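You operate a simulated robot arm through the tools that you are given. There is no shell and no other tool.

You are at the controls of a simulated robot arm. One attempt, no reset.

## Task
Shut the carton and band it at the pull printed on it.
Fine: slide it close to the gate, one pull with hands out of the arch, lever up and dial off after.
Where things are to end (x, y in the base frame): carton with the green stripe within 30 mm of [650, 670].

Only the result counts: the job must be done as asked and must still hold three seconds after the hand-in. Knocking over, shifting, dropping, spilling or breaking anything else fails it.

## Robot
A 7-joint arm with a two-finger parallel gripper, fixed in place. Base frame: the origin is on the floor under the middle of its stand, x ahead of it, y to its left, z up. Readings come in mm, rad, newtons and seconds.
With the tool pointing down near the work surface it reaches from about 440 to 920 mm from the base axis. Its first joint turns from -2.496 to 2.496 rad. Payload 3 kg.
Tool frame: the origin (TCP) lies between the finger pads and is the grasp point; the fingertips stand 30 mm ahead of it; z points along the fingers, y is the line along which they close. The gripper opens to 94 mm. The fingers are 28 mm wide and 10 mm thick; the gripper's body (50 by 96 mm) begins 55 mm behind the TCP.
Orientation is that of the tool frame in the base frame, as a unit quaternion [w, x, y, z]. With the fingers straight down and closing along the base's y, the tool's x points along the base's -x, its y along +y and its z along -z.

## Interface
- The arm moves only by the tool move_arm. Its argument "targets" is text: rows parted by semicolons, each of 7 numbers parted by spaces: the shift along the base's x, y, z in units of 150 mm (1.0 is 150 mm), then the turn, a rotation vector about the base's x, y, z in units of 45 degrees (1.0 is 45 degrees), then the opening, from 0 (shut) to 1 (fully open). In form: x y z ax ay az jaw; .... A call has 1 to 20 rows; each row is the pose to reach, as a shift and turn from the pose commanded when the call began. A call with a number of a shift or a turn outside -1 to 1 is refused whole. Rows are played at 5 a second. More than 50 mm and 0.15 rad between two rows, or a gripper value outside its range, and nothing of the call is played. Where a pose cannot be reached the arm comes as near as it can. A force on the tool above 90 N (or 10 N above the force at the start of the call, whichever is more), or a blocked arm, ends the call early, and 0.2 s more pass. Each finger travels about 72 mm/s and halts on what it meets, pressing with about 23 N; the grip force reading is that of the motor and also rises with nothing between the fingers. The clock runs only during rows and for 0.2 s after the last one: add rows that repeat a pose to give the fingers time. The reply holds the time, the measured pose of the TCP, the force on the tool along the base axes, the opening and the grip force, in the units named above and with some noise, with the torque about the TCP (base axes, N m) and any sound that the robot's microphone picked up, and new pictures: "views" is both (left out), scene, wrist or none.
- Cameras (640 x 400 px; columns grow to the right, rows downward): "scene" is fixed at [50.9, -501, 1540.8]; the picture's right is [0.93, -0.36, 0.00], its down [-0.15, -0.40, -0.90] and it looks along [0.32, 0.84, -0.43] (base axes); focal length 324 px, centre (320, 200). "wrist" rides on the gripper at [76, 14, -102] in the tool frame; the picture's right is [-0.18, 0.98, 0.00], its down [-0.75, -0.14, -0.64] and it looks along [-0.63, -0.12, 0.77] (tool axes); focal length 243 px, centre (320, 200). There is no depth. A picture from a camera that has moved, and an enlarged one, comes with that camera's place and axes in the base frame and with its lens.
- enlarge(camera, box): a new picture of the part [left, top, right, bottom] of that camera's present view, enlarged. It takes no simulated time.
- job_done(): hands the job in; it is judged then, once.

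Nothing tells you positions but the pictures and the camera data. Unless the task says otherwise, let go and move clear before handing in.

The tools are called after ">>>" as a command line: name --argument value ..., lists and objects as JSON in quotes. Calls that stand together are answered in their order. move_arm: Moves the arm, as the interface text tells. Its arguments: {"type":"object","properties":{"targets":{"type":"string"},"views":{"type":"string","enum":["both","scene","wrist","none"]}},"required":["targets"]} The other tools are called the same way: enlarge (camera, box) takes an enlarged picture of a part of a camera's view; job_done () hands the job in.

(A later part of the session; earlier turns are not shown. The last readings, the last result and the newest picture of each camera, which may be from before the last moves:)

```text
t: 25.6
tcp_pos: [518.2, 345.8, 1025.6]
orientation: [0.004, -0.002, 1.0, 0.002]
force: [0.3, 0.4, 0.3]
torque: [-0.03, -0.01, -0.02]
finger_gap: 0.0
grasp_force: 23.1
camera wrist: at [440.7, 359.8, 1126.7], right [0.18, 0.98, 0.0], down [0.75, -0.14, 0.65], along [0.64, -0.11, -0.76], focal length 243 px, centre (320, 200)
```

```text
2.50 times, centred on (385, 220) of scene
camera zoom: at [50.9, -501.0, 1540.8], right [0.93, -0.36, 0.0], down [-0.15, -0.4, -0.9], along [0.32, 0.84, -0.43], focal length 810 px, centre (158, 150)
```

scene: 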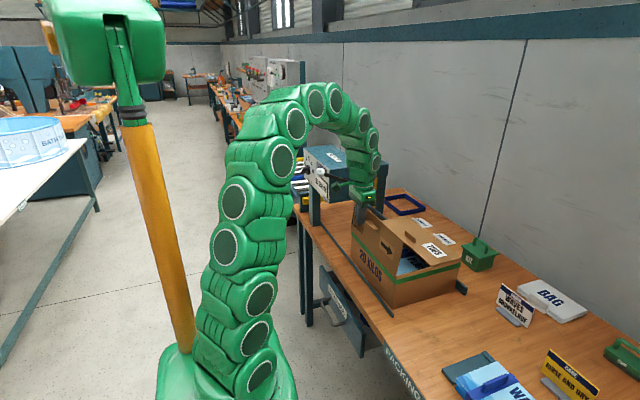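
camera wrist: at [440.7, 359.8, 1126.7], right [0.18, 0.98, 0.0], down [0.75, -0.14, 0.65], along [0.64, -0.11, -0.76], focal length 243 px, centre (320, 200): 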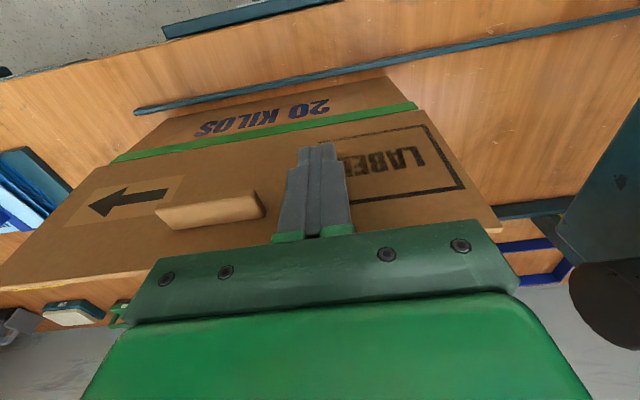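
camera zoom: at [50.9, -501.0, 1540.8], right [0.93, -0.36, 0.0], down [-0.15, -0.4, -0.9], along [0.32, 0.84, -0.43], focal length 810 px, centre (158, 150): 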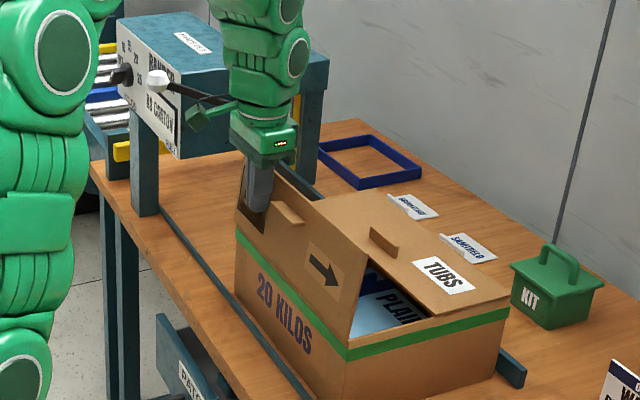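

The flap is already past vertical and moves freely. I'll follow it over and down.

>>> move_arm --targets "0.12 0 0 0 0 0 0; 0.24 0 -0.08 0 0 0 0; 0.36 0 -0.18 0 0 0 0; 0.46 0 -0.28 0 0 0 0; 0.53 0 -0.36 0 0 0 0; 0.6 0 -0.43 0 0 0 0; 0.6 0 -0.43 0 0 0 0" --views "both"

>>> enlarge --camera "scene" --box '[290, 140, 480, 300]'

```text
t: 27.2
tcp_pos: [606.6, 347.0, 965.9]
orientation: [0.005, -0.003, 1.0, 0.004]
force: [-12.2, -7.6, 22.5]
torque: [-0.24, 0.68, 0.08]
finger_gap: 0.0
grasp_force: 22.6
stopped in row 7: the force on the tool passed its limit at 121 N (the readings are from after the stop); the commanded pose is now the measured one
camera wrist: at [530.5, 360.0, 1066.7], right [0.18, 0.98, 0.01], down [0.75, -0.14, 0.65], along [0.64, -0.11, -0.76], focal length 243 px, centre (320, 200)
```

scene: 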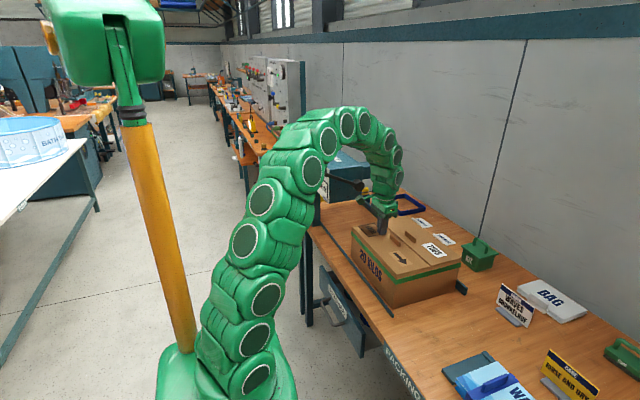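
wrist: 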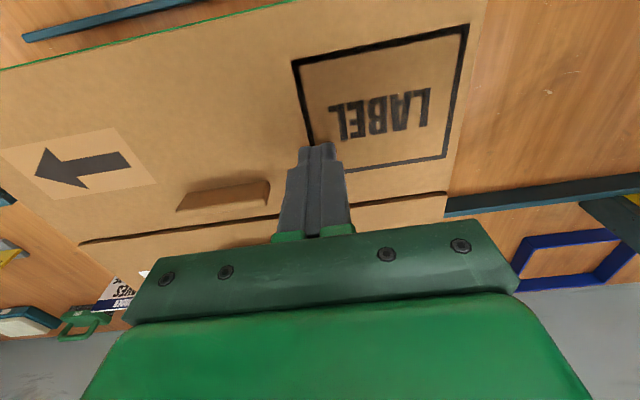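

```text
2.50 times, centred on (385, 220) of scene
camera zoom: at [50.9, -501.0, 1540.8], right [0.93, -0.36, 0.0], down [-0.15, -0.4, -0.9], along [0.32, 0.84, -0.43], focal length 810 px, centre (158, 150)
```

zoom: 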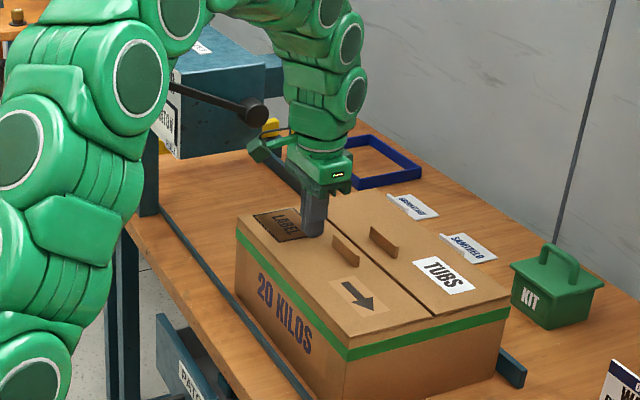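

The tip met the closed flap at about z ≈ 936 and the flap now lies flat beside the TUBS flap. I'll lift off and see whether both flaps stay shut.

>>> move_arm --targets "0 0 0.1 0 0 0 0; 0 0 0.3 0 0 0 0; 0 0 0.5 0 0 0 0; 0 0 0.7 0 0 0 0; 0 0 0.9 0 0 0 0; 0 0 0.9 0 0 0 0" --views "both"

>>> enlarge --camera "scene" --box '[290, 140, 480, 300]'

>>> enlarge --camera "wrist" --box '[100, 80, 540, 260]'

```text
t: 28.6
tcp_pos: [608.1, 346.3, 1099.2]
orientation: [0.005, -0.002, 1.0, 0.004]
force: [0.0, -0.3, 0.1]
torque: [0.0, 0.02, 0.01]
finger_gap: 0.0
grasp_force: 22.2
camera wrist: at [530.8, 359.9, 1200.2], right [0.18, 0.98, 0.01], down [0.75, -0.14, 0.65], along [0.64, -0.11, -0.76], focal length 243 px, centre (320, 200)
```

scene: 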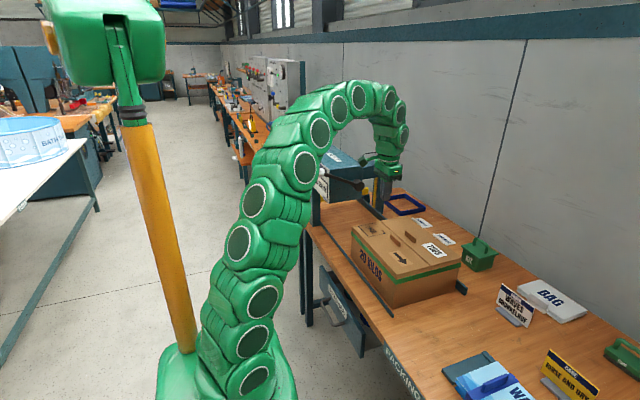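
wrist: 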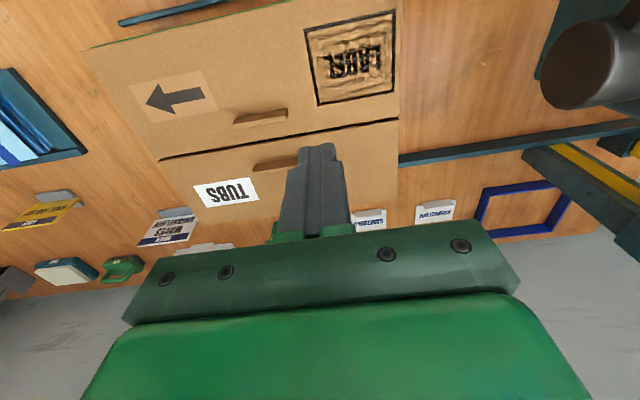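

```text
2.50 times, centred on (385, 220) of scene
camera zoom: at [50.9, -501.0, 1540.8], right [0.93, -0.36, 0.0], down [-0.15, -0.4, -0.9], along [0.32, 0.84, -0.43], focal length 810 px, centre (158, 150)
```

zoom: 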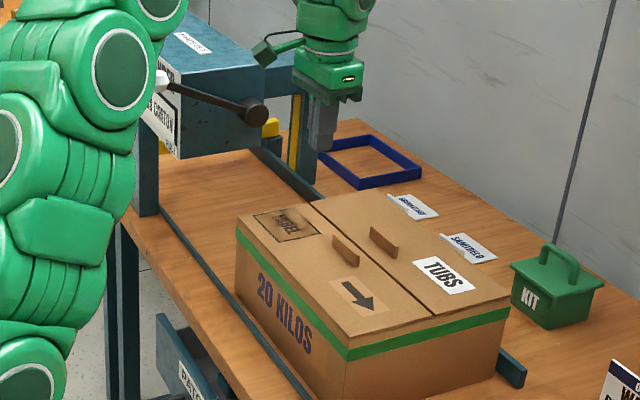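

```text
1.45 times, centred on (320, 170) of wrist
camera zoom: at [530.8, 359.9, 1200.2], right [0.18, 0.98, 0.01], down [0.75, -0.14, 0.65], along [0.64, -0.11, -0.76], focal length 353 px, centre (320, 244)
```

zoom: 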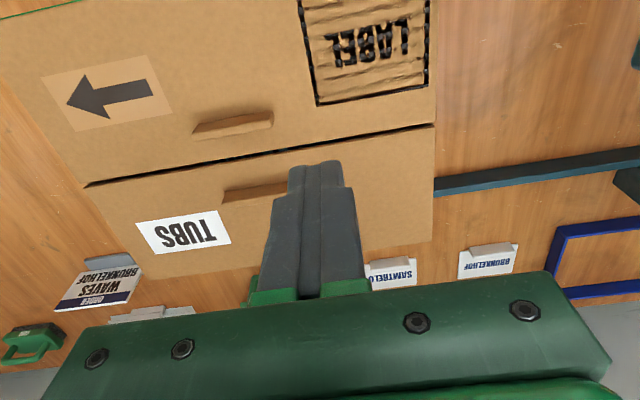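

Both flaps stay shut. The printed LABEL square looks different from before, so I'll enlarge it to see what changed.

>>> enlarge --camera "wrist" --box '[280, 0, 420, 120]'

>>> enlarge --camera "scene" --box '[345, 200, 425, 250]'

```text
3.33 times, centred on (350, 60) of wrist
camera zoom: at [530.8, 359.9, 1200.2], right [0.18, 0.98, 0.01], down [0.75, -0.14, 0.65], along [0.64, -0.11, -0.76], focal length 809 px, centre (220, 667)
```

zoom: 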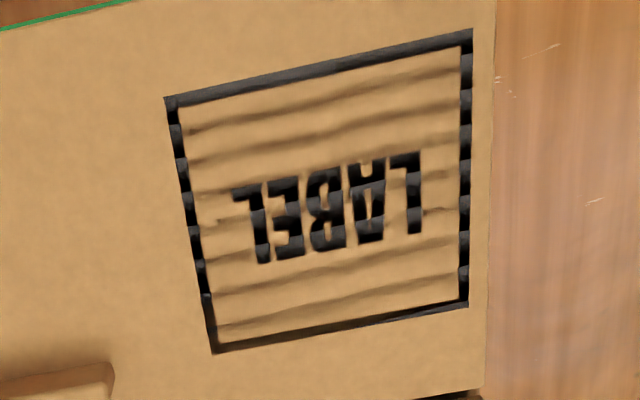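

```text
8.00 times, centred on (385, 225) of scene
camera zoom: at [50.9, -501.0, 1540.8], right [0.93, -0.36, 0.0], down [-0.15, -0.4, -0.9], along [0.32, 0.84, -0.43], focal length 2591 px, centre (-200, 0)
```

zoom: 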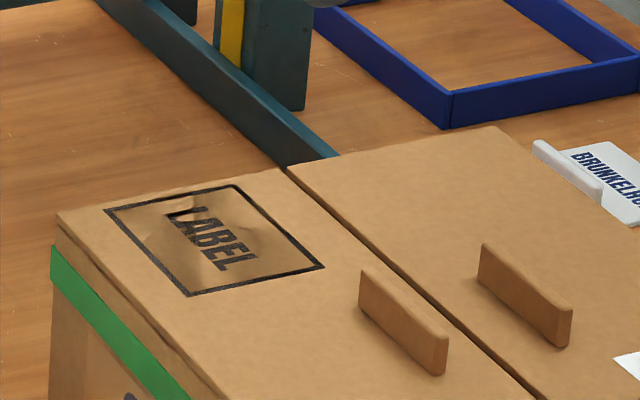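

The label square on the lid shows wrinkles where my fingertip pressed. I can't undo that, so I'll press nothing more on the lid. The carton spans about x 529–769, y 135–430, z 800–936. Next I'll go round to its −y end with the gripper turned so both open fingers push squarely.

>>> move_arm --targets "0.09 -0.12 -0.02 0 0 -0.167 0; 0.18 -0.24 -0.04 0 0 -0.333 0; 0.28 -0.36 -0.06 0 0 -0.5 0; 0.37 -0.48 -0.08 0 0 -0.667 0; 0.46 -0.6 -0.1 0 0 -0.833 0; 0.553 -0.713 -0.133 0 0 -1 0; 0.553 -0.713 -0.133 0 0 -1 0" --views "none"

>>> move_arm --targets "0 -0.167 0 0 0 -0.167 0; 0 -0.333 0 0 0 -0.333 0; 0 -0.5 0 0 0 -0.5 0; 0 -0.667 0 0 0 -0.667 0; 0 -0.833 0 0 0 -0.833 0; 0 -1 0 0 0 -1 0; 0 -1 0 0 0 -1 0" --views "both"

```text
t: 30.2
tcp_pos: [690.8, 239.9, 1078.9]
orientation: [0.005, 0.381, 0.925, 0.0]
force: [0.4, -0.1, -0.3]
torque: [0.01, 0.0, 0.01]
finger_gap: 0.0
grasp_force: 22.6
```

```text
t: 31.8
tcp_pos: [693.2, 89.6, 1078.6]
orientation: [0.005, 0.706, 0.708, -0.001]
force: [-0.5, 0.4, 0.0]
torque: [0.01, 0.01, 0.02]
finger_gap: 0.0
grasp_force: 22.5
camera wrist: at [705.9, 167.3, 1180.1], right [0.98, -0.18, 0.01], down [-0.14, -0.75, 0.65], along [-0.11, -0.64, -0.76], focal length 243 px, centre (320, 200)
```

scene: 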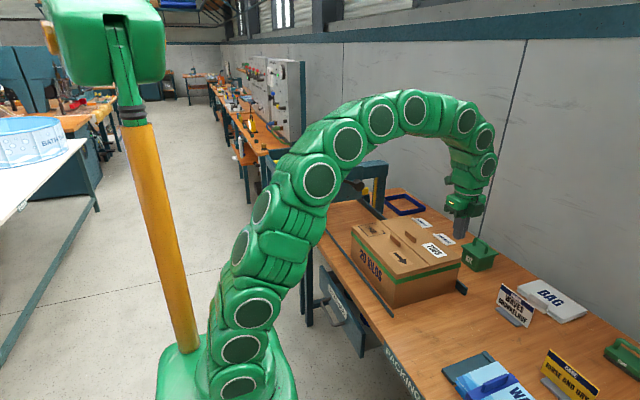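
wrist: 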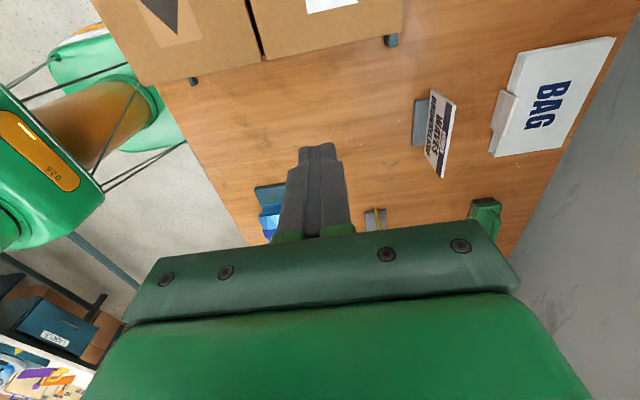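

The carton's −y face is at y ≈ 130 spanning x 534–770, and the bench there is clear. I'll tilt the tool 45° toward +y, open the fingers wide, and drop to push height.

>>> move_arm --targets "0 -0.06 -0.03 0.167 0 0 0.3; 0 -0.12 -0.06 0.333 0 0 0.6; 0 -0.18 -0.09 0.5 0 0 1; 0 -0.24 -0.12 0.667 0 0 1; 0 -0.3 -0.16 0.833 0 0 1; 0 -0.33 -0.2 1 0 0 1; 0 -0.33 -0.2 1 0 0 1" --views "both"

```text
t: 33.4
tcp_pos: [690.6, 40.2, 1049.0]
orientation: [-0.265, 0.654, 0.654, 0.272]
force: [0.2, 0.1, 0.3]
torque: [0.02, -0.02, 0.0]
finger_gap: 94.0
grasp_force: 0.0
camera wrist: at [704.1, 22.5, 1176.0], right [0.98, -0.13, -0.12], down [-0.14, -0.99, -0.07], along [-0.11, 0.09, -0.99], focal length 243 px, centre (320, 200)
```

scene: 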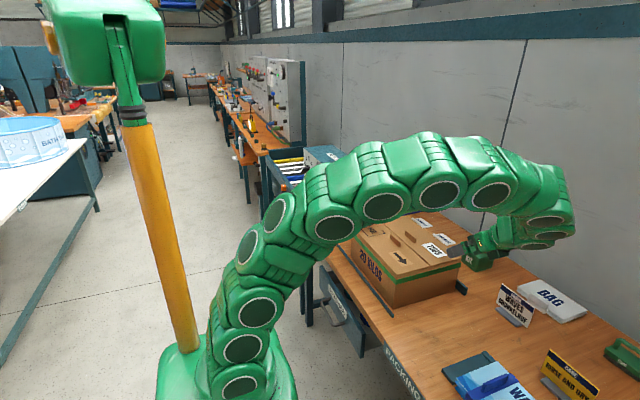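
wrist: 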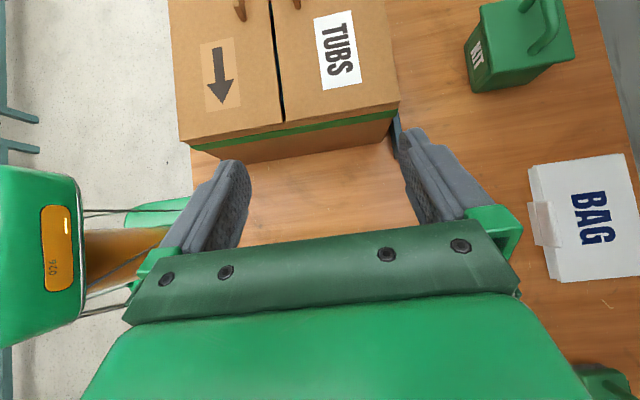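

The pose works; the arm arcs over the carton with clearance. I'll descend in steps to push height while watching the links.

>>> move_arm --targets "0 0 -0.2 0 0 0 1; 0 0 -0.4 0 0 0 1; 0 0 -0.6 0 0 0 1; 0 0 -0.6 0 0 0 1" --views "both"

>>> enlarge --camera "scene" --box '[300, 130, 600, 330]'

```text
t: 34.4
tcp_pos: [695.0, 39.1, 957.0]
orientation: [-0.265, 0.653, 0.656, 0.27]
force: [-0.3, -0.1, 0.1]
torque: [-0.02, 0.01, -0.01]
finger_gap: 94.2
grasp_force: 0.0
camera wrist: at [707.9, 21.8, 1082.1], right [0.98, -0.13, -0.12], down [-0.14, -0.99, -0.07], along [-0.11, 0.09, -0.99], focal length 243 px, centre (320, 200)
```

scene: 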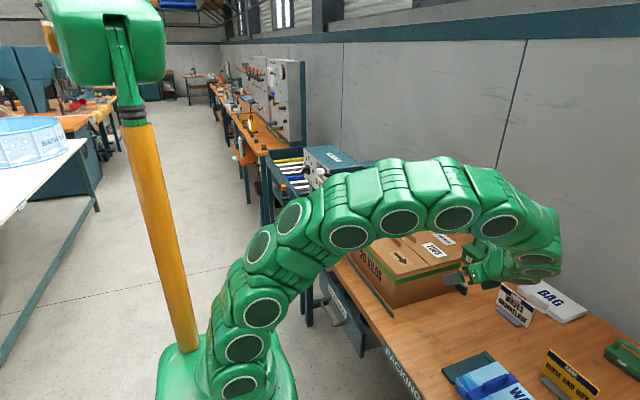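
wrist: 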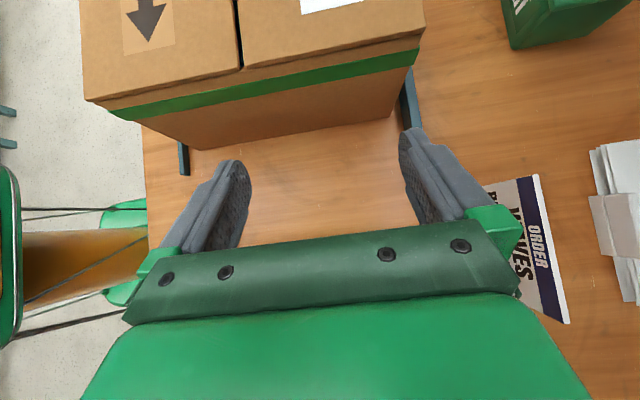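

```text
2.00 times, centred on (450, 230) of scene
camera zoom: at [50.9, -501.0, 1540.8], right [0.93, -0.36, 0.0], down [-0.15, -0.4, -0.9], along [0.32, 0.84, -0.43], focal length 648 px, centre (60, 140)
```

zoom: 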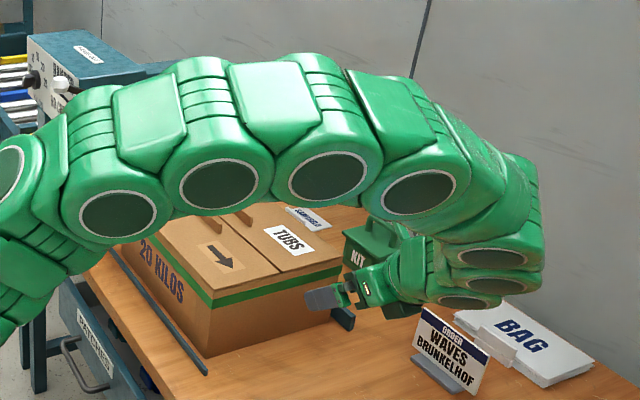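

The wrist links stay well above the bench items. I'll finish the descent to TCP z ≈ 882.

>>> move_arm --targets "0 0 -0.18 0 0 0 1; 0 0 -0.36 0 0 0 1; 0 0 -0.5 0 0 0 1; 0 0 -0.5 0 0 0 1" --views "both"

```text
t: 35.4
tcp_pos: [692.4, 41.2, 885.8]
orientation: [-0.265, 0.654, 0.655, 0.27]
force: [0.9, 0.2, 0.0]
torque: [-0.03, -0.02, 0.04]
finger_gap: 94.1
grasp_force: 0.1
camera wrist: at [706.3, 23.5, 1011.9], right [0.98, -0.13, -0.12], down [-0.14, -0.99, -0.07], along [-0.11, 0.09, -0.99], focal length 243 px, centre (320, 200)
```

scene: 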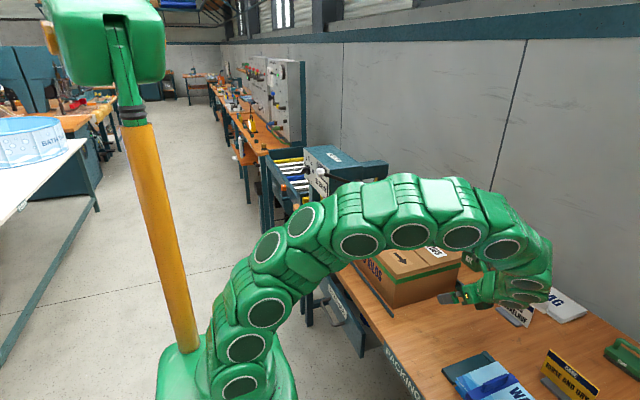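
wrist: 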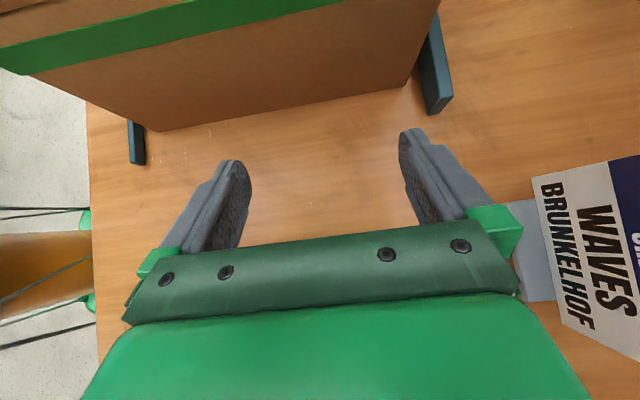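

Fingers are level with the carton's −y face, about 58 mm away. I'll push +y slowly, 150 mm per call, checking force and pictures each time.

>>> move_arm --targets "0 0.12 0 0 0 0 1; 0 0.24 0 0 0 0 1; 0 0.34 0 0 0 0 1; 0 0.42 0 0 0 0 1; 0 0.5 0 0 0 0 1; 0 0.58 0 0 0 0 1; 0 0.66 0 0 0 0 1; 0 0.74 0 0 0 0 1; 0 0.82 0 0 0 0 1; 0 0.91 0 0 0 0 1; 0 1 0 0 0 0 1; 0 1 0 0 0 0 1" --views "both"

```text
t: 38.0
tcp_pos: [692.3, 191.2, 884.4]
orientation: [-0.266, 0.653, 0.656, 0.27]
force: [0.7, -5.0, 0.1]
torque: [-0.04, -0.14, 0.0]
finger_gap: 93.7
grasp_force: 0.0
camera wrist: at [705.8, 173.3, 1010.2], right [0.98, -0.13, -0.12], down [-0.14, -0.99, -0.07], along [-0.11, 0.09, -0.99], focal length 243 px, centre (320, 200)
```

scene: 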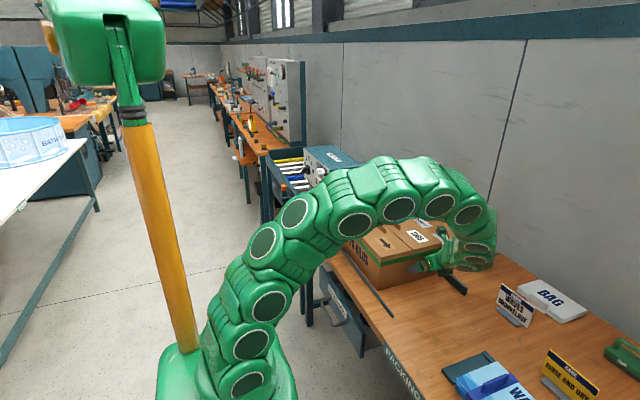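
wrist: 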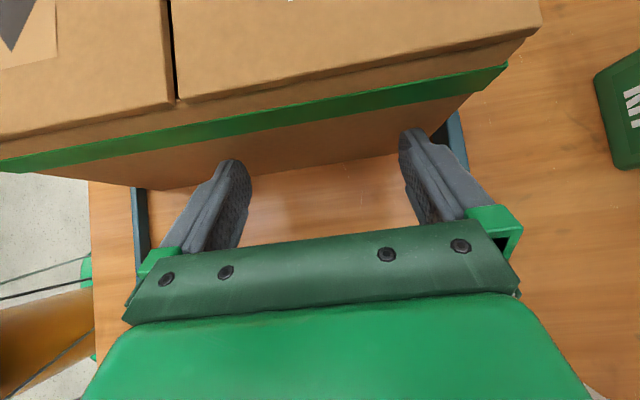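

The carton slides easily with about 5 N. I'll continue another 150 mm.

>>> move_arm --targets "0 0.09 0 0 0 0 1; 0 0.18 0 0 0 0 1; 0 0.27 0 0 0 0 1; 0 0.36 0 0 0 0 1; 0 0.45 0 0 0 0 1; 0 0.54 0 0 0 0 1; 0 0.63 0 0 0 0 1; 0 0.72 0 0 0 0 1; 0 0.81 0 0 0 0 1; 0 0.9 0 0 0 0 1; 0 1 0 0 0 0 1; 0 1 0 0 0 0 1" --views "both"

>>> enlarge --camera "scene" --box '[290, 130, 490, 290]'

```text
t: 40.6
tcp_pos: [690.9, 338.9, 884.5]
orientation: [-0.266, 0.654, 0.655, 0.269]
force: [-0.3, -2.2, -1.2]
torque: [-0.08, -0.06, 0.11]
finger_gap: 93.9
grasp_force: 0.0
camera wrist: at [705.2, 321.8, 1011.0], right [0.98, -0.13, -0.12], down [-0.14, -0.99, -0.07], along [-0.11, 0.09, -0.99], focal length 243 px, centre (320, 200)
```

scene: 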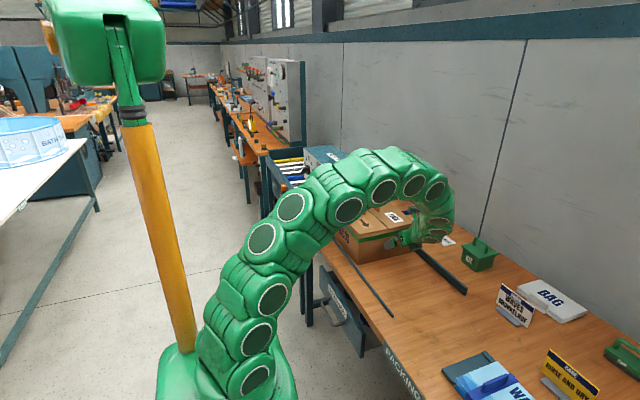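
wrist: 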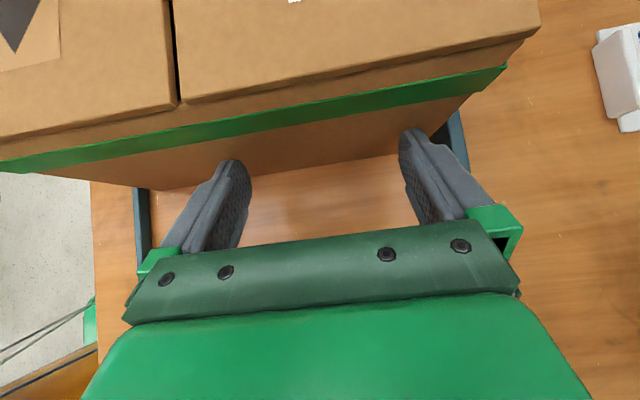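

```text
2.50 times, centred on (390, 210) of scene
camera zoom: at [50.9, -501.0, 1540.8], right [0.93, -0.36, 0.0], down [-0.15, -0.4, -0.9], along [0.32, 0.84, -0.43], focal length 810 px, centre (145, 175)
```

zoom: 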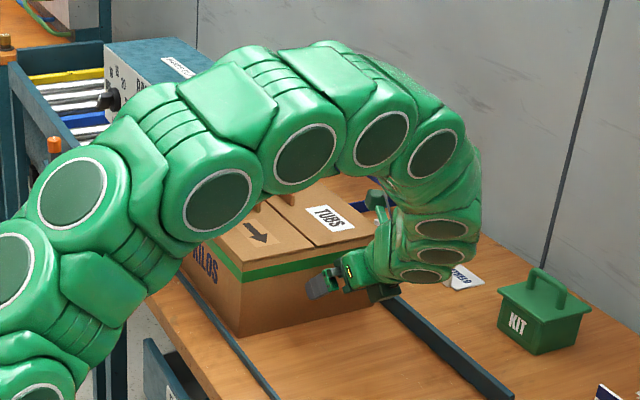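

Force stays small and the carton is square in the rails. I'll push 120 mm more and then check the gate before the final few centimetres.

>>> move_arm --targets "0 0.09 0 0 0 0 1; 0 0.18 0 0 0 0 1; 0 0.27 0 0 0 0 1; 0 0.36 0 0 0 0 1; 0 0.45 0 0 0 0 1; 0 0.54 0 0 0 0 1; 0 0.63 0 0 0 0 1; 0 0.72 0 0 0 0 1; 0 0.8 0 0 0 0 1; 0 0.8 0 0 0 0 1" --views "both"

>>> enlarge --camera "scene" --box '[280, 130, 480, 290]'

```text
t: 42.8
tcp_pos: [690.4, 461.4, 885.7]
orientation: [-0.265, 0.654, 0.655, 0.27]
force: [-0.1, -1.7, -1.1]
torque: [-0.05, -0.05, 0.1]
finger_gap: 93.9
grasp_force: 0.0
camera wrist: at [705.5, 443.7, 1011.7], right [0.98, -0.13, -0.12], down [-0.14, -0.99, -0.07], along [-0.11, 0.09, -0.99], focal length 243 px, centre (320, 200)
```

scene: 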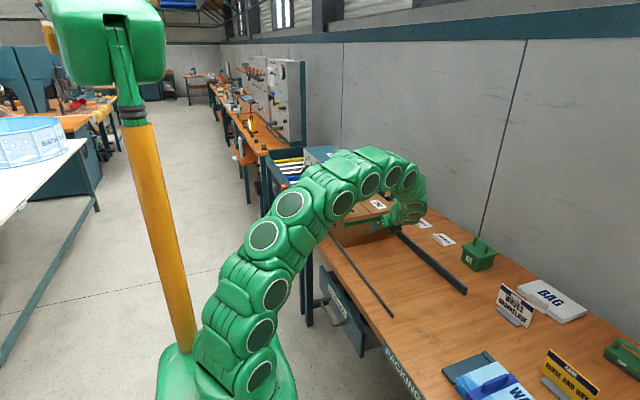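
wrist: 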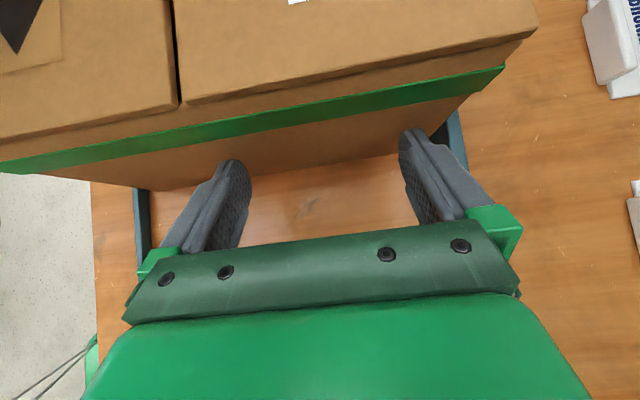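

```text
2.50 times, centred on (380, 210) of scene
camera zoom: at [50.9, -501.0, 1540.8], right [0.93, -0.36, 0.0], down [-0.15, -0.4, -0.9], along [0.32, 0.84, -0.43], focal length 810 px, centre (170, 175)
```

zoom: 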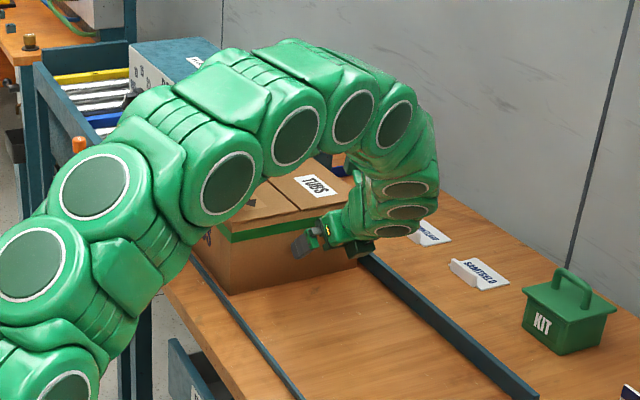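

No contact with the gate yet; the carton centre is at about y ≈ 642. I'll ease it another 20 mm in small steps and read the force.

>>> move_arm --targets "0 0.03 0 0 0 0 1; 0 0.06 0 0 0 0 1; 0 0.09 0 0 0 0 1; 0 0.12 0 0 0 0 1; 0 0.14 0 0 0 0 1; 0 0.14 0 0 0 0 1" --views "wrist"

```text
t: 44.2
tcp_pos: [691.9, 481.0, 884.9]
orientation: [-0.265, 0.653, 0.655, 0.27]
force: [0.3, -5.1, 2.2]
torque: [-0.02, 0.16, 0.27]
finger_gap: 93.6
grasp_force: 0.0
camera wrist: at [704.7, 464.0, 1011.0], right [0.98, -0.13, -0.12], down [-0.14, -0.99, -0.07], along [-0.11, 0.09, -0.99], focal length 243 px, centre (320, 200)
```

wrist: 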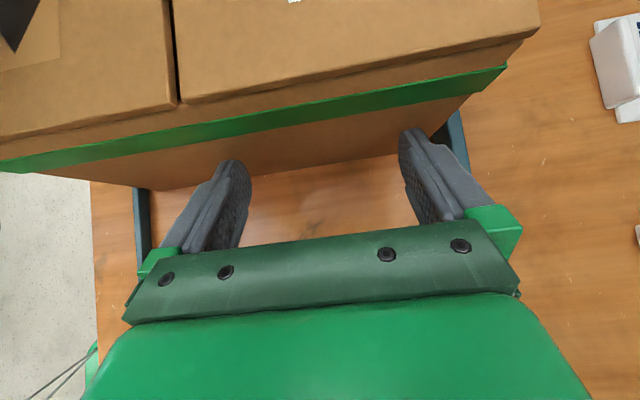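

Still free-sliding. I'll add 6 mm to bring the centre near y ≈ 668, then back away to look at the gate gap.

>>> move_arm --targets "0 0.02 0 0 0 0 1; 0 0.04 0 0 0 0 1; 0 0.04 0 0 0 0 1; 0 -0.1 0 0 0 0 1; 0 -0.3 0 0 0 0 1; 0 -0.5 0 0 0 0 1; 0 -0.75 0.1 0 0 0 1; 0 -1 0.3 0 0 0 1; 0 -1 0.3 0 0 0 1" --views "both"

>>> enlarge --camera "scene" --box '[280, 130, 480, 290]'

```text
t: 46.2
tcp_pos: [688.3, 330.2, 925.6]
orientation: [-0.266, 0.653, 0.655, 0.27]
force: [0.0, 0.6, -0.2]
torque: [0.0, 0.01, 0.0]
finger_gap: 94.0
grasp_force: 0.0
camera wrist: at [702.4, 313.1, 1052.3], right [0.98, -0.13, -0.12], down [-0.14, -0.99, -0.07], along [-0.11, 0.09, -0.99], focal length 243 px, centre (320, 200)
```

scene: 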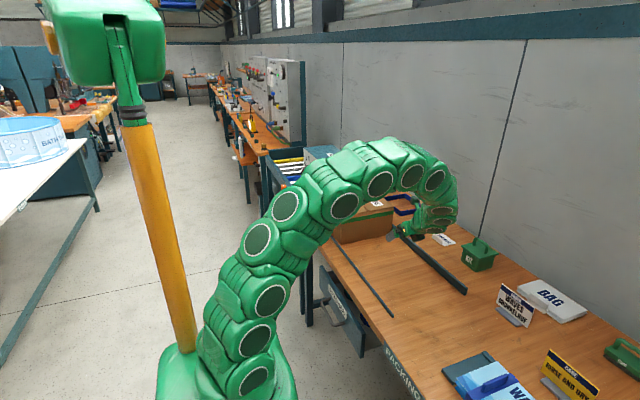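
wrist: 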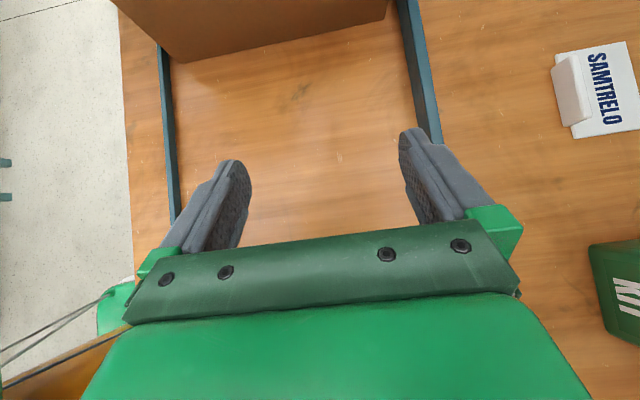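

```text
2.50 times, centred on (380, 210) of scene
camera zoom: at [50.9, -501.0, 1540.8], right [0.93, -0.36, 0.0], down [-0.15, -0.4, -0.9], along [0.32, 0.84, -0.43], focal length 810 px, centre (170, 175)
```

zoom: 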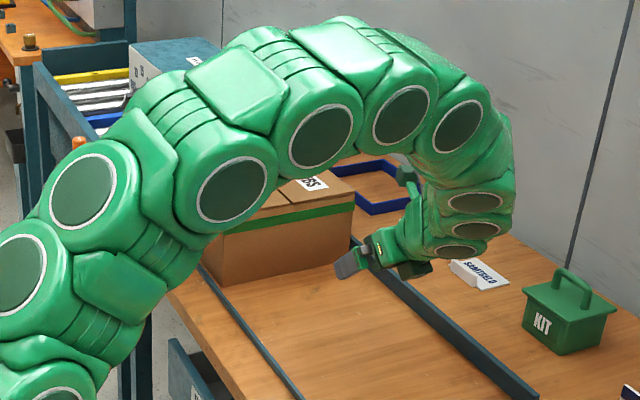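

The carton is released with its −y face at about y ≈ 518. I'll raise the arm and return the tool to straight down before inspecting the arch and gate.

>>> move_arm --targets "0 -0.05 0.17 -0.167 0 0 0.6; 0 -0.1 0.34 -0.333 0 0 0.3; 0 -0.15 0.5 -0.5 0 0 0; 0 -0.2 0.67 -0.667 0 0 0; 0 -0.25 0.84 -0.833 0 0 0; 0 -0.3 1 -1 0 0 0; 0 -0.3 1 -1 0 0 0" --views "none"

>>> move_arm --targets "-0.15 0 0.1 0 0 0.167 0; -0.3 0 0.2 0 0 0.333 0; -0.45 0 0.3 0 0 0.5 0; -0.6 0 0.4 0 0 0.667 0; -0.75 0 0.5 0 0 0.833 0; -0.9 0 0.6 0 0 1 0; -0.9 0 0.6 0 0 1 0" --views "none"

>>> move_arm --targets "-0.15 0 0 0 0 0.167 0; -0.3 0 0 0 0 0.333 0; -0.45 0 0 0 0 0.5 0; -0.6 0 0 0 0 0.667 0; -0.75 0 0 0 0 0.833 0; -0.9 0 0 0 0 1 0; -0.9 0 0 0 0 1 0" --views "both"

```text
t: 47.8
tcp_pos: [690.4, 286.9, 1077.2]
orientation: [0.007, 0.705, 0.709, 0.0]
force: [0.2, 0.2, 0.4]
torque: [-0.01, -0.03, 0.0]
finger_gap: 0.0
grasp_force: 23.2
```

```text
t: 49.4
tcp_pos: [555.0, 285.5, 1169.6]
orientation: [0.006, 0.381, 0.925, 0.001]
force: [0.1, -0.1, -0.7]
torque: [-0.02, -0.01, -0.03]
finger_gap: 0.0
grasp_force: 22.6
```

```text
t: 51.0
tcp_pos: [421.5, 286.8, 1168.3]
orientation: [0.005, -0.003, 1.0, 0.003]
force: [-0.8, 0.1, -0.6]
torque: [-0.01, -0.01, -0.01]
finger_gap: 0.0
grasp_force: 22.5
camera wrist: at [345.5, 300.1, 1269.4], right [0.18, 0.98, 0.01], down [0.75, -0.14, 0.65], along [0.64, -0.11, -0.76], focal length 243 px, centre (320, 200)
```

scene: 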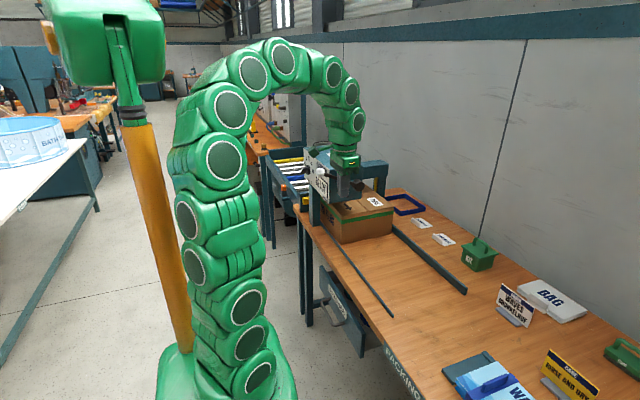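
wrist: 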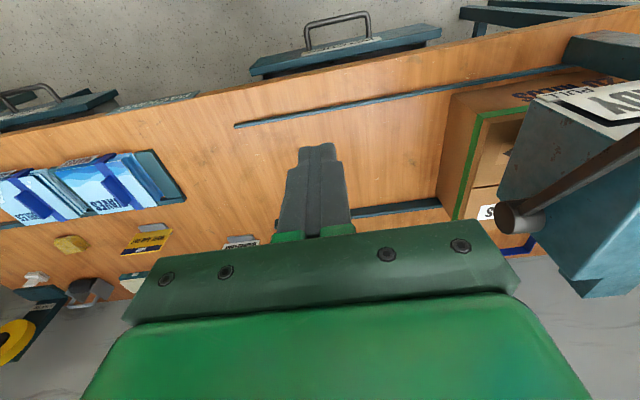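

The carton is now under the arch. I'll enlarge both views to check the flaps, the gate gap and the lever.

>>> enlarge --camera "scene" --box '[285, 140, 425, 255]'

>>> enlarge --camera "wrist" --box '[420, 40, 640, 260]'

```text
3.48 times, centred on (355, 198) of scene
camera zoom: at [50.9, -501.0, 1540.8], right [0.93, -0.36, 0.0], down [-0.15, -0.4, -0.9], along [0.32, 0.84, -0.43], focal length 1126 px, centre (198, 209)
```

zoom: 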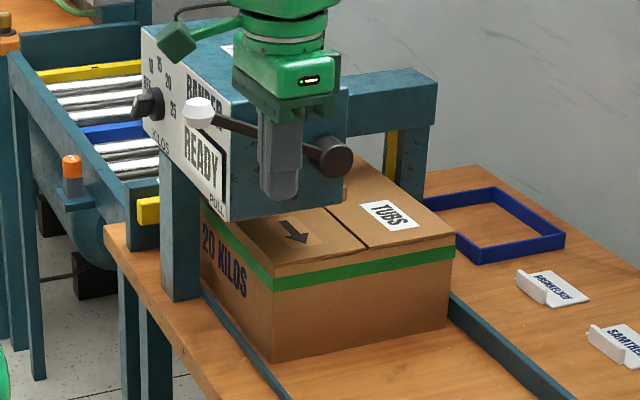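

```text
1.82 times, centred on (530, 150) of wrist
camera zoom: at [345.5, 300.1, 1269.4], right [0.18, 0.98, 0.01], down [0.75, -0.14, 0.65], along [0.64, -0.11, -0.76], focal length 441 px, centre (-62, 291)
```

zoom: 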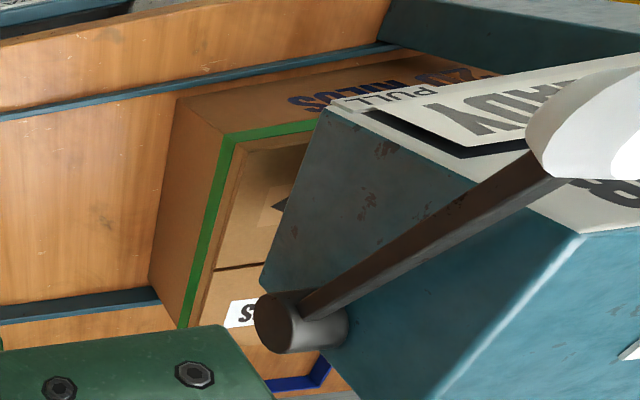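

The sign now reads READY, so the machine senses the carton. I'll zoom further to verify the carton's position.

>>> enlarge --camera "scene" --box '[330, 180, 400, 224]'

>>> enlarge --camera "wrist" --box '[430, 60, 550, 230]'

```text
9.09 times, centred on (365, 202) of scene
camera zoom: at [50.9, -501.0, 1540.8], right [0.93, -0.36, 0.0], down [-0.15, -0.4, -0.9], along [0.32, 0.84, -0.43], focal length 2944 px, centre (-89, 182)
```

zoom: 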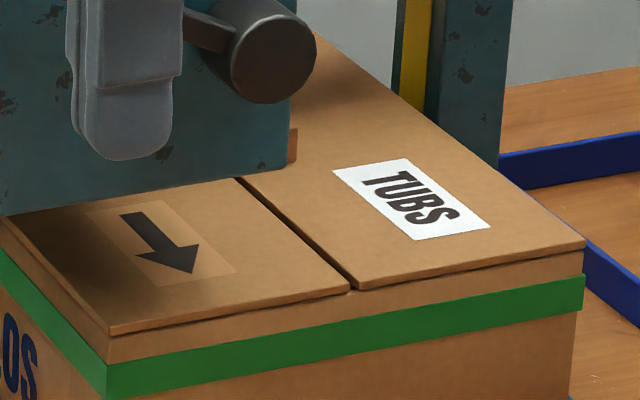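

```text
2.35 times, centred on (490, 145) of wrist
camera zoom: at [345.5, 300.1, 1269.4], right [0.18, 0.98, 0.01], down [0.75, -0.14, 0.65], along [0.64, -0.11, -0.76], focal length 571 px, centre (-80, 329)
```

zoom: 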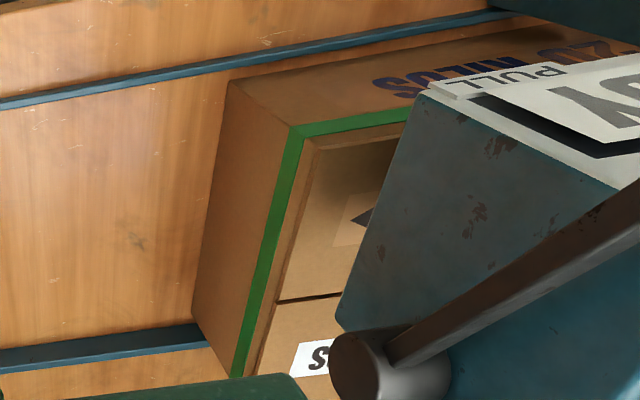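

The carton's −y face is at about y ≈ 510–517, so its centre is at about (648, 664), and the machine shows READY. Next is the lever: ball near (428, 488, 1142), pivot near (579, 1073). I'll go above the ball with the tool square to the lever and the fingers part open, and check alignment.

>>> move_arm --targets "0.04 0.1 0.15 0 0.09 0 0; 0.08 0.25 0.3 0 0.19 0 0.2; 0.13 0.45 0.45 0 0.28 0 0.4; 0.18 0.65 0.5 0 0.37 0 0.64; 0.23 0.85 0.5 0 0.46 0 0.64; 0.27 1 0.5 0 0.556 0 0.64; 0.27 1 0.5 0 0.556 0 0.64" --views "both"

```text
t: 52.6
tcp_pos: [430.3, 420.7, 1196.1]
orientation: [-0.205, -0.002, 0.979, 0.004]
force: [0.0, -0.1, -0.2]
torque: [0.0, -0.03, -0.02]
finger_gap: 60.1
grasp_force: 0.1
out of reach, approached as far as the arm can: row 5, 6, 7
camera wrist: at [402.8, 434.6, 1320.0], right [0.17, 0.98, -0.07], down [0.95, -0.14, 0.28], along [0.27, -0.11, -0.96], focal length 243 px, centre (320, 200)
```

scene: 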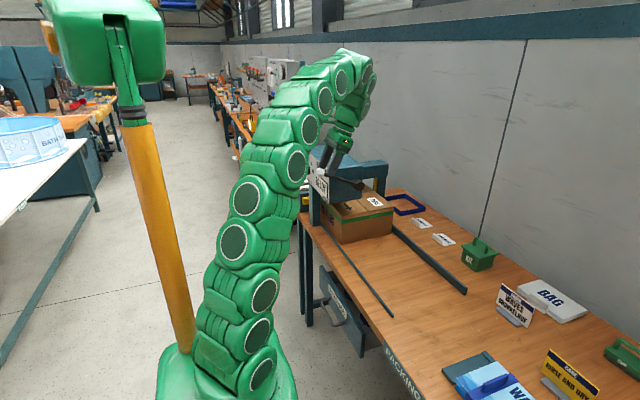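
wrist: 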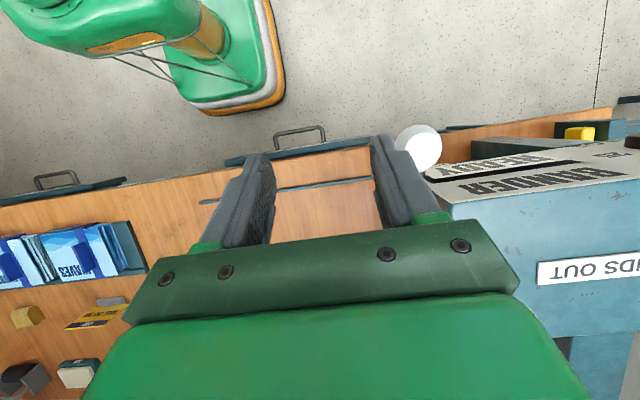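

Tilting back beyond vertical is out of reach there, so I'll use a straight-down tool over the ball instead, raising first to clear it.

>>> move_arm --targets "-0.2 -0.08 -0.08 0 -0.14 0 0.64; -0.2 -0.08 -0.08 0 -0.28 0 0.64; -0.2 0 -0.08 0 -0.42 0 0.64; -0.213 0.17 -0.1 0 -0.556 0 0.64; -0.213 0.343 -0.13 0 -0.556 0 0.64; -0.213 0.343 -0.13 0 -0.556 0 0.64" --views "both"

>>> enlarge --camera "wrist" --box '[200, 80, 480, 260]'

```text
t: 54.0
tcp_pos: [396.0, 471.1, 1176.0]
orientation: [0.004, -0.002, 1.0, 0.004]
force: [0.0, -0.2, 0.1]
torque: [-0.02, 0.02, -0.01]
finger_gap: 60.3
grasp_force: 0.0
camera wrist: at [319.8, 485.8, 1277.1], right [0.18, 0.98, 0.01], down [0.75, -0.14, 0.65], along [0.64, -0.11, -0.76], focal length 243 px, centre (320, 200)
```

scene: 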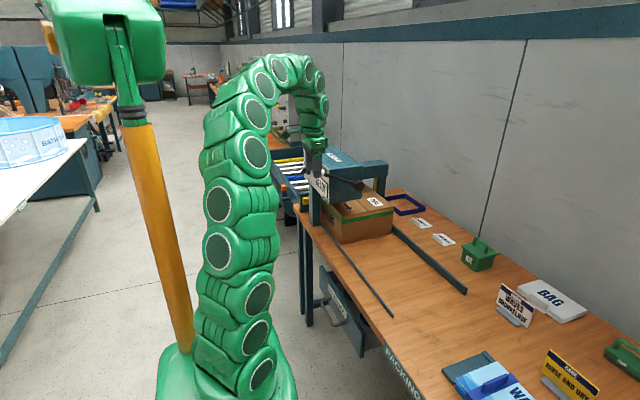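
wrist: 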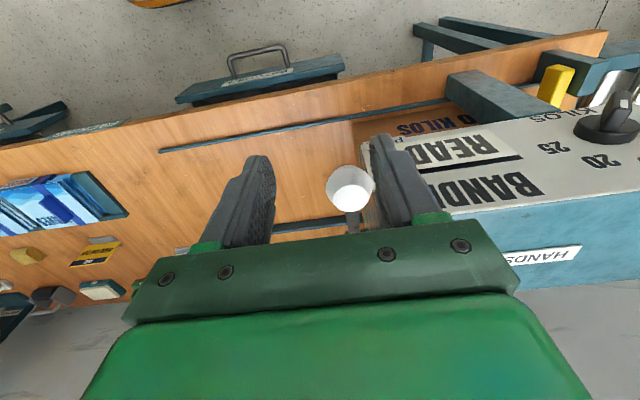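

```text
2.22 times, centred on (340, 170) of wrist
camera zoom: at [319.8, 485.8, 1277.1], right [0.18, 0.98, 0.01], down [0.75, -0.14, 0.65], along [0.64, -0.11, -0.76], focal length 539 px, centre (276, 267)
```

zoom: 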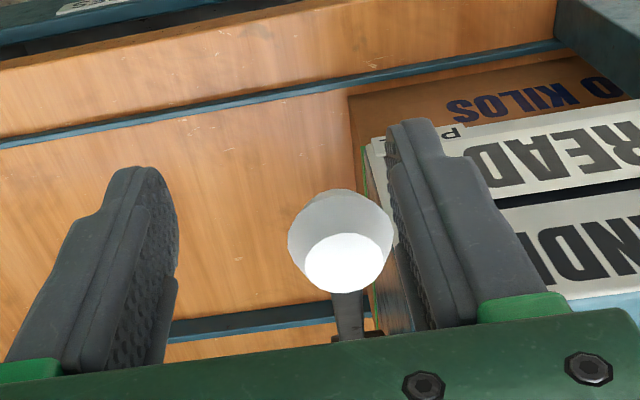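

The ball is confirmed at about (427, 488, 1142) and I'm at (396, 471, 1176). I'll centre in y, move over the ball, and lower so the pads straddle it.

>>> move_arm --targets "0 0.11 0 0 0 0 0.64; 0.1 0.113 0 0 0 0 0.64; 0.2 0.113 0 0 0 0 0.64; 0.2 0.113 -0.1 0 0 0 0.64; 0.2 0.113 -0.2 0 0 0 0.64; 0.2 0.113 -0.23 0 0 0 0.64; 0.2 0.113 -0.23 0 0 0 0.64" --views "both"

>>> enlarge --camera "wrist" --box '[200, 80, 480, 260]'

```text
t: 55.6
tcp_pos: [424.6, 489.3, 1142.6]
orientation: [0.004, -0.003, 1.0, 0.003]
force: [-0.4, -0.3, -0.3]
torque: [0.0, 0.02, 0.03]
finger_gap: 60.2
grasp_force: 0.0
camera wrist: at [349.1, 502.4, 1243.5], right [0.18, 0.98, 0.01], down [0.75, -0.14, 0.65], along [0.64, -0.11, -0.76], focal length 243 px, centre (320, 200)
```

scene: 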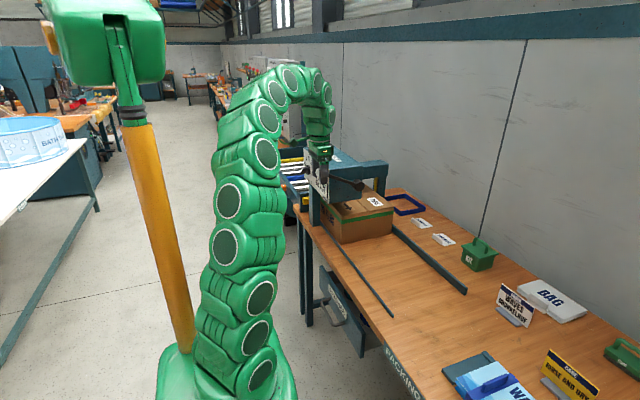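
wrist: 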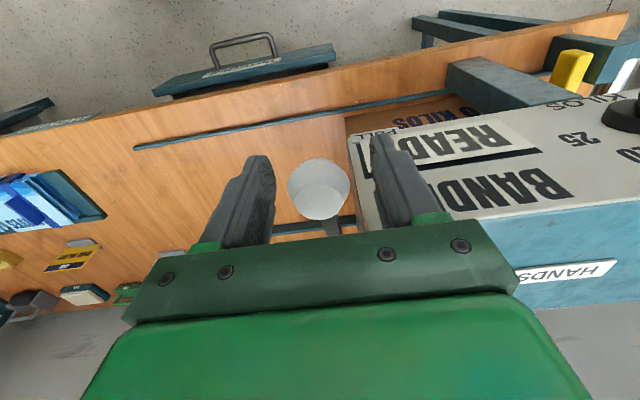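

```text
2.22 times, centred on (340, 170) of wrist
camera zoom: at [349.1, 502.4, 1243.5], right [0.18, 0.98, 0.01], down [0.75, -0.14, 0.65], along [0.64, -0.11, -0.76], focal length 539 px, centre (276, 267)
```

zoom: 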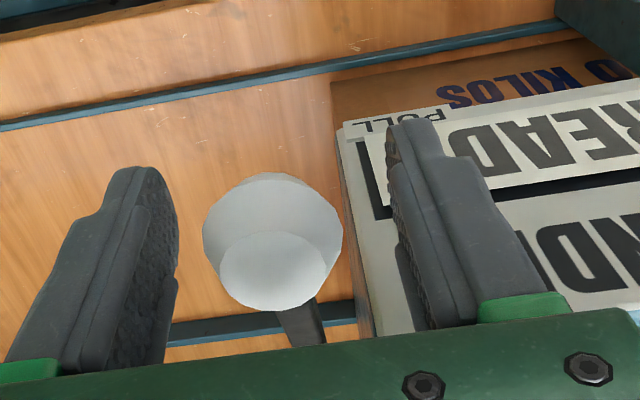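

The pads straddle the ball squarely. I'll close on it.

>>> move_arm --targets "0 0 0 0 0 0 0.4; 0 0 0 0 0 0 0.2; 0 0 0 0 0 0 0; 0 0 0 0 0 0 0; 0 0 0 0 0 0 0" --views "wrist"

>>> enlarge --camera "wrist" --box '[200, 80, 480, 260]'

```text
t: 56.8
tcp_pos: [425.7, 489.1, 1142.8]
orientation: [0.004, -0.002, 1.0, 0.002]
force: [-5.3, -22.2, -1.6]
torque: [-0.07, 0.41, 0.0]
finger_gap: 33.2
grasp_force: 44.8
camera wrist: at [349.3, 501.7, 1243.7], right [0.18, 0.98, 0.01], down [0.75, -0.14, 0.65], along [0.64, -0.11, -0.76], focal length 243 px, centre (320, 200)
```

wrist: 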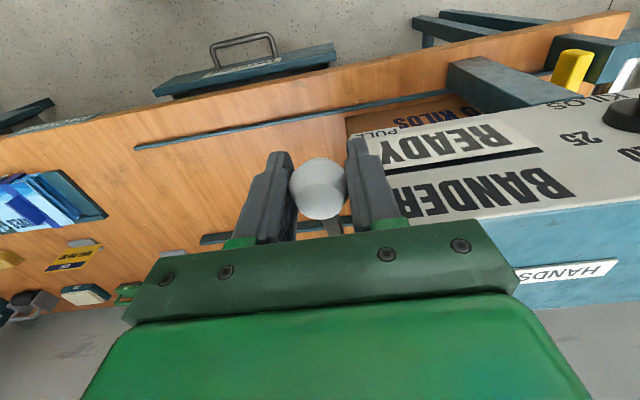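

```text
2.22 times, centred on (340, 170) of wrist
camera zoom: at [349.3, 501.7, 1243.7], right [0.18, 0.98, 0.01], down [0.75, -0.14, 0.65], along [0.64, -0.11, -0.76], focal length 539 px, centre (276, 267)
```

zoom: 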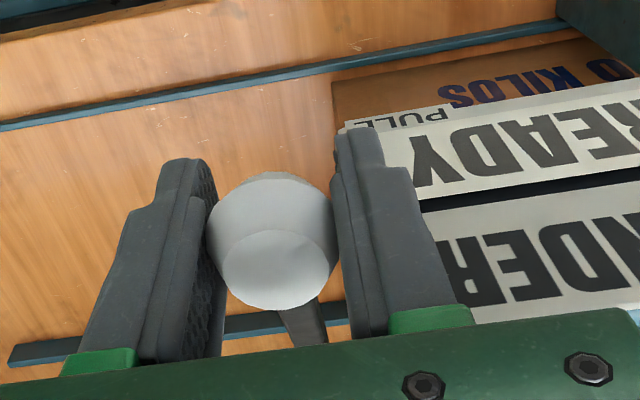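

The ball is held (gap 33 mm). I'll start the pull along its arc about the pivot, first 16°, and read the force before continuing.

>>> move_arm --targets "0 -0.004 0 0 0 0 0; -0.029 -0.004 -0.072 0 -0.051 0 0; -0.054 -0.004 -0.146 0 -0.103 0 0; -0.073 -0.004 -0.221 0 -0.154 0 0; -0.087 -0.004 -0.297 0 -0.205 0 0" --views "both"

```text
t: 58.0
tcp_pos: [410.5, 487.4, 1098.4]
orientation: [0.086, -0.003, 0.996, 0.003]
force: [28.1, 18.6, 5.6]
torque: [0.05, -1.29, 0.0]
finger_gap: 33.7
grasp_force: 45.0
camera wrist: at [318.7, 501.2, 1185.8], right [0.17, 0.98, 0.04], down [0.63, -0.14, 0.76], along [0.75, -0.11, -0.65], focal length 243 px, centre (320, 200)
```

scene: 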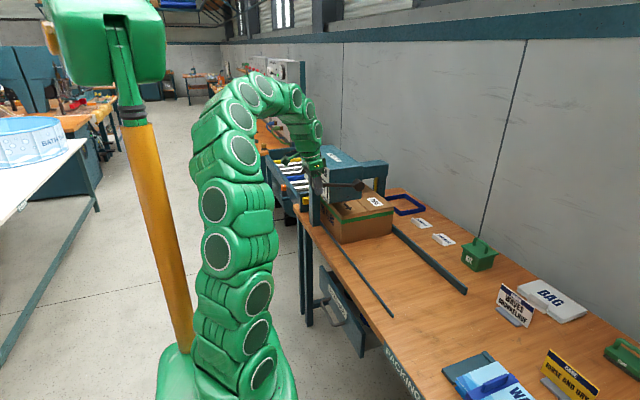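
wrist: 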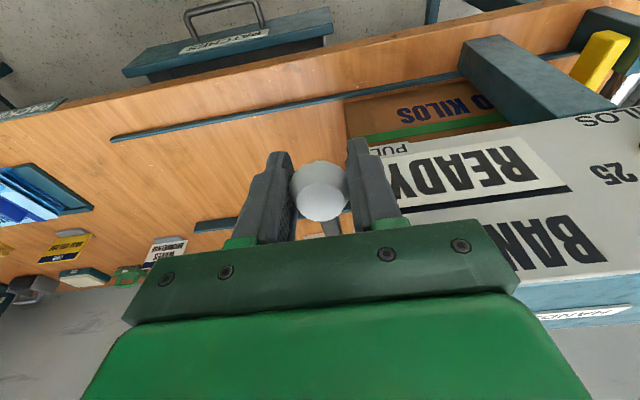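

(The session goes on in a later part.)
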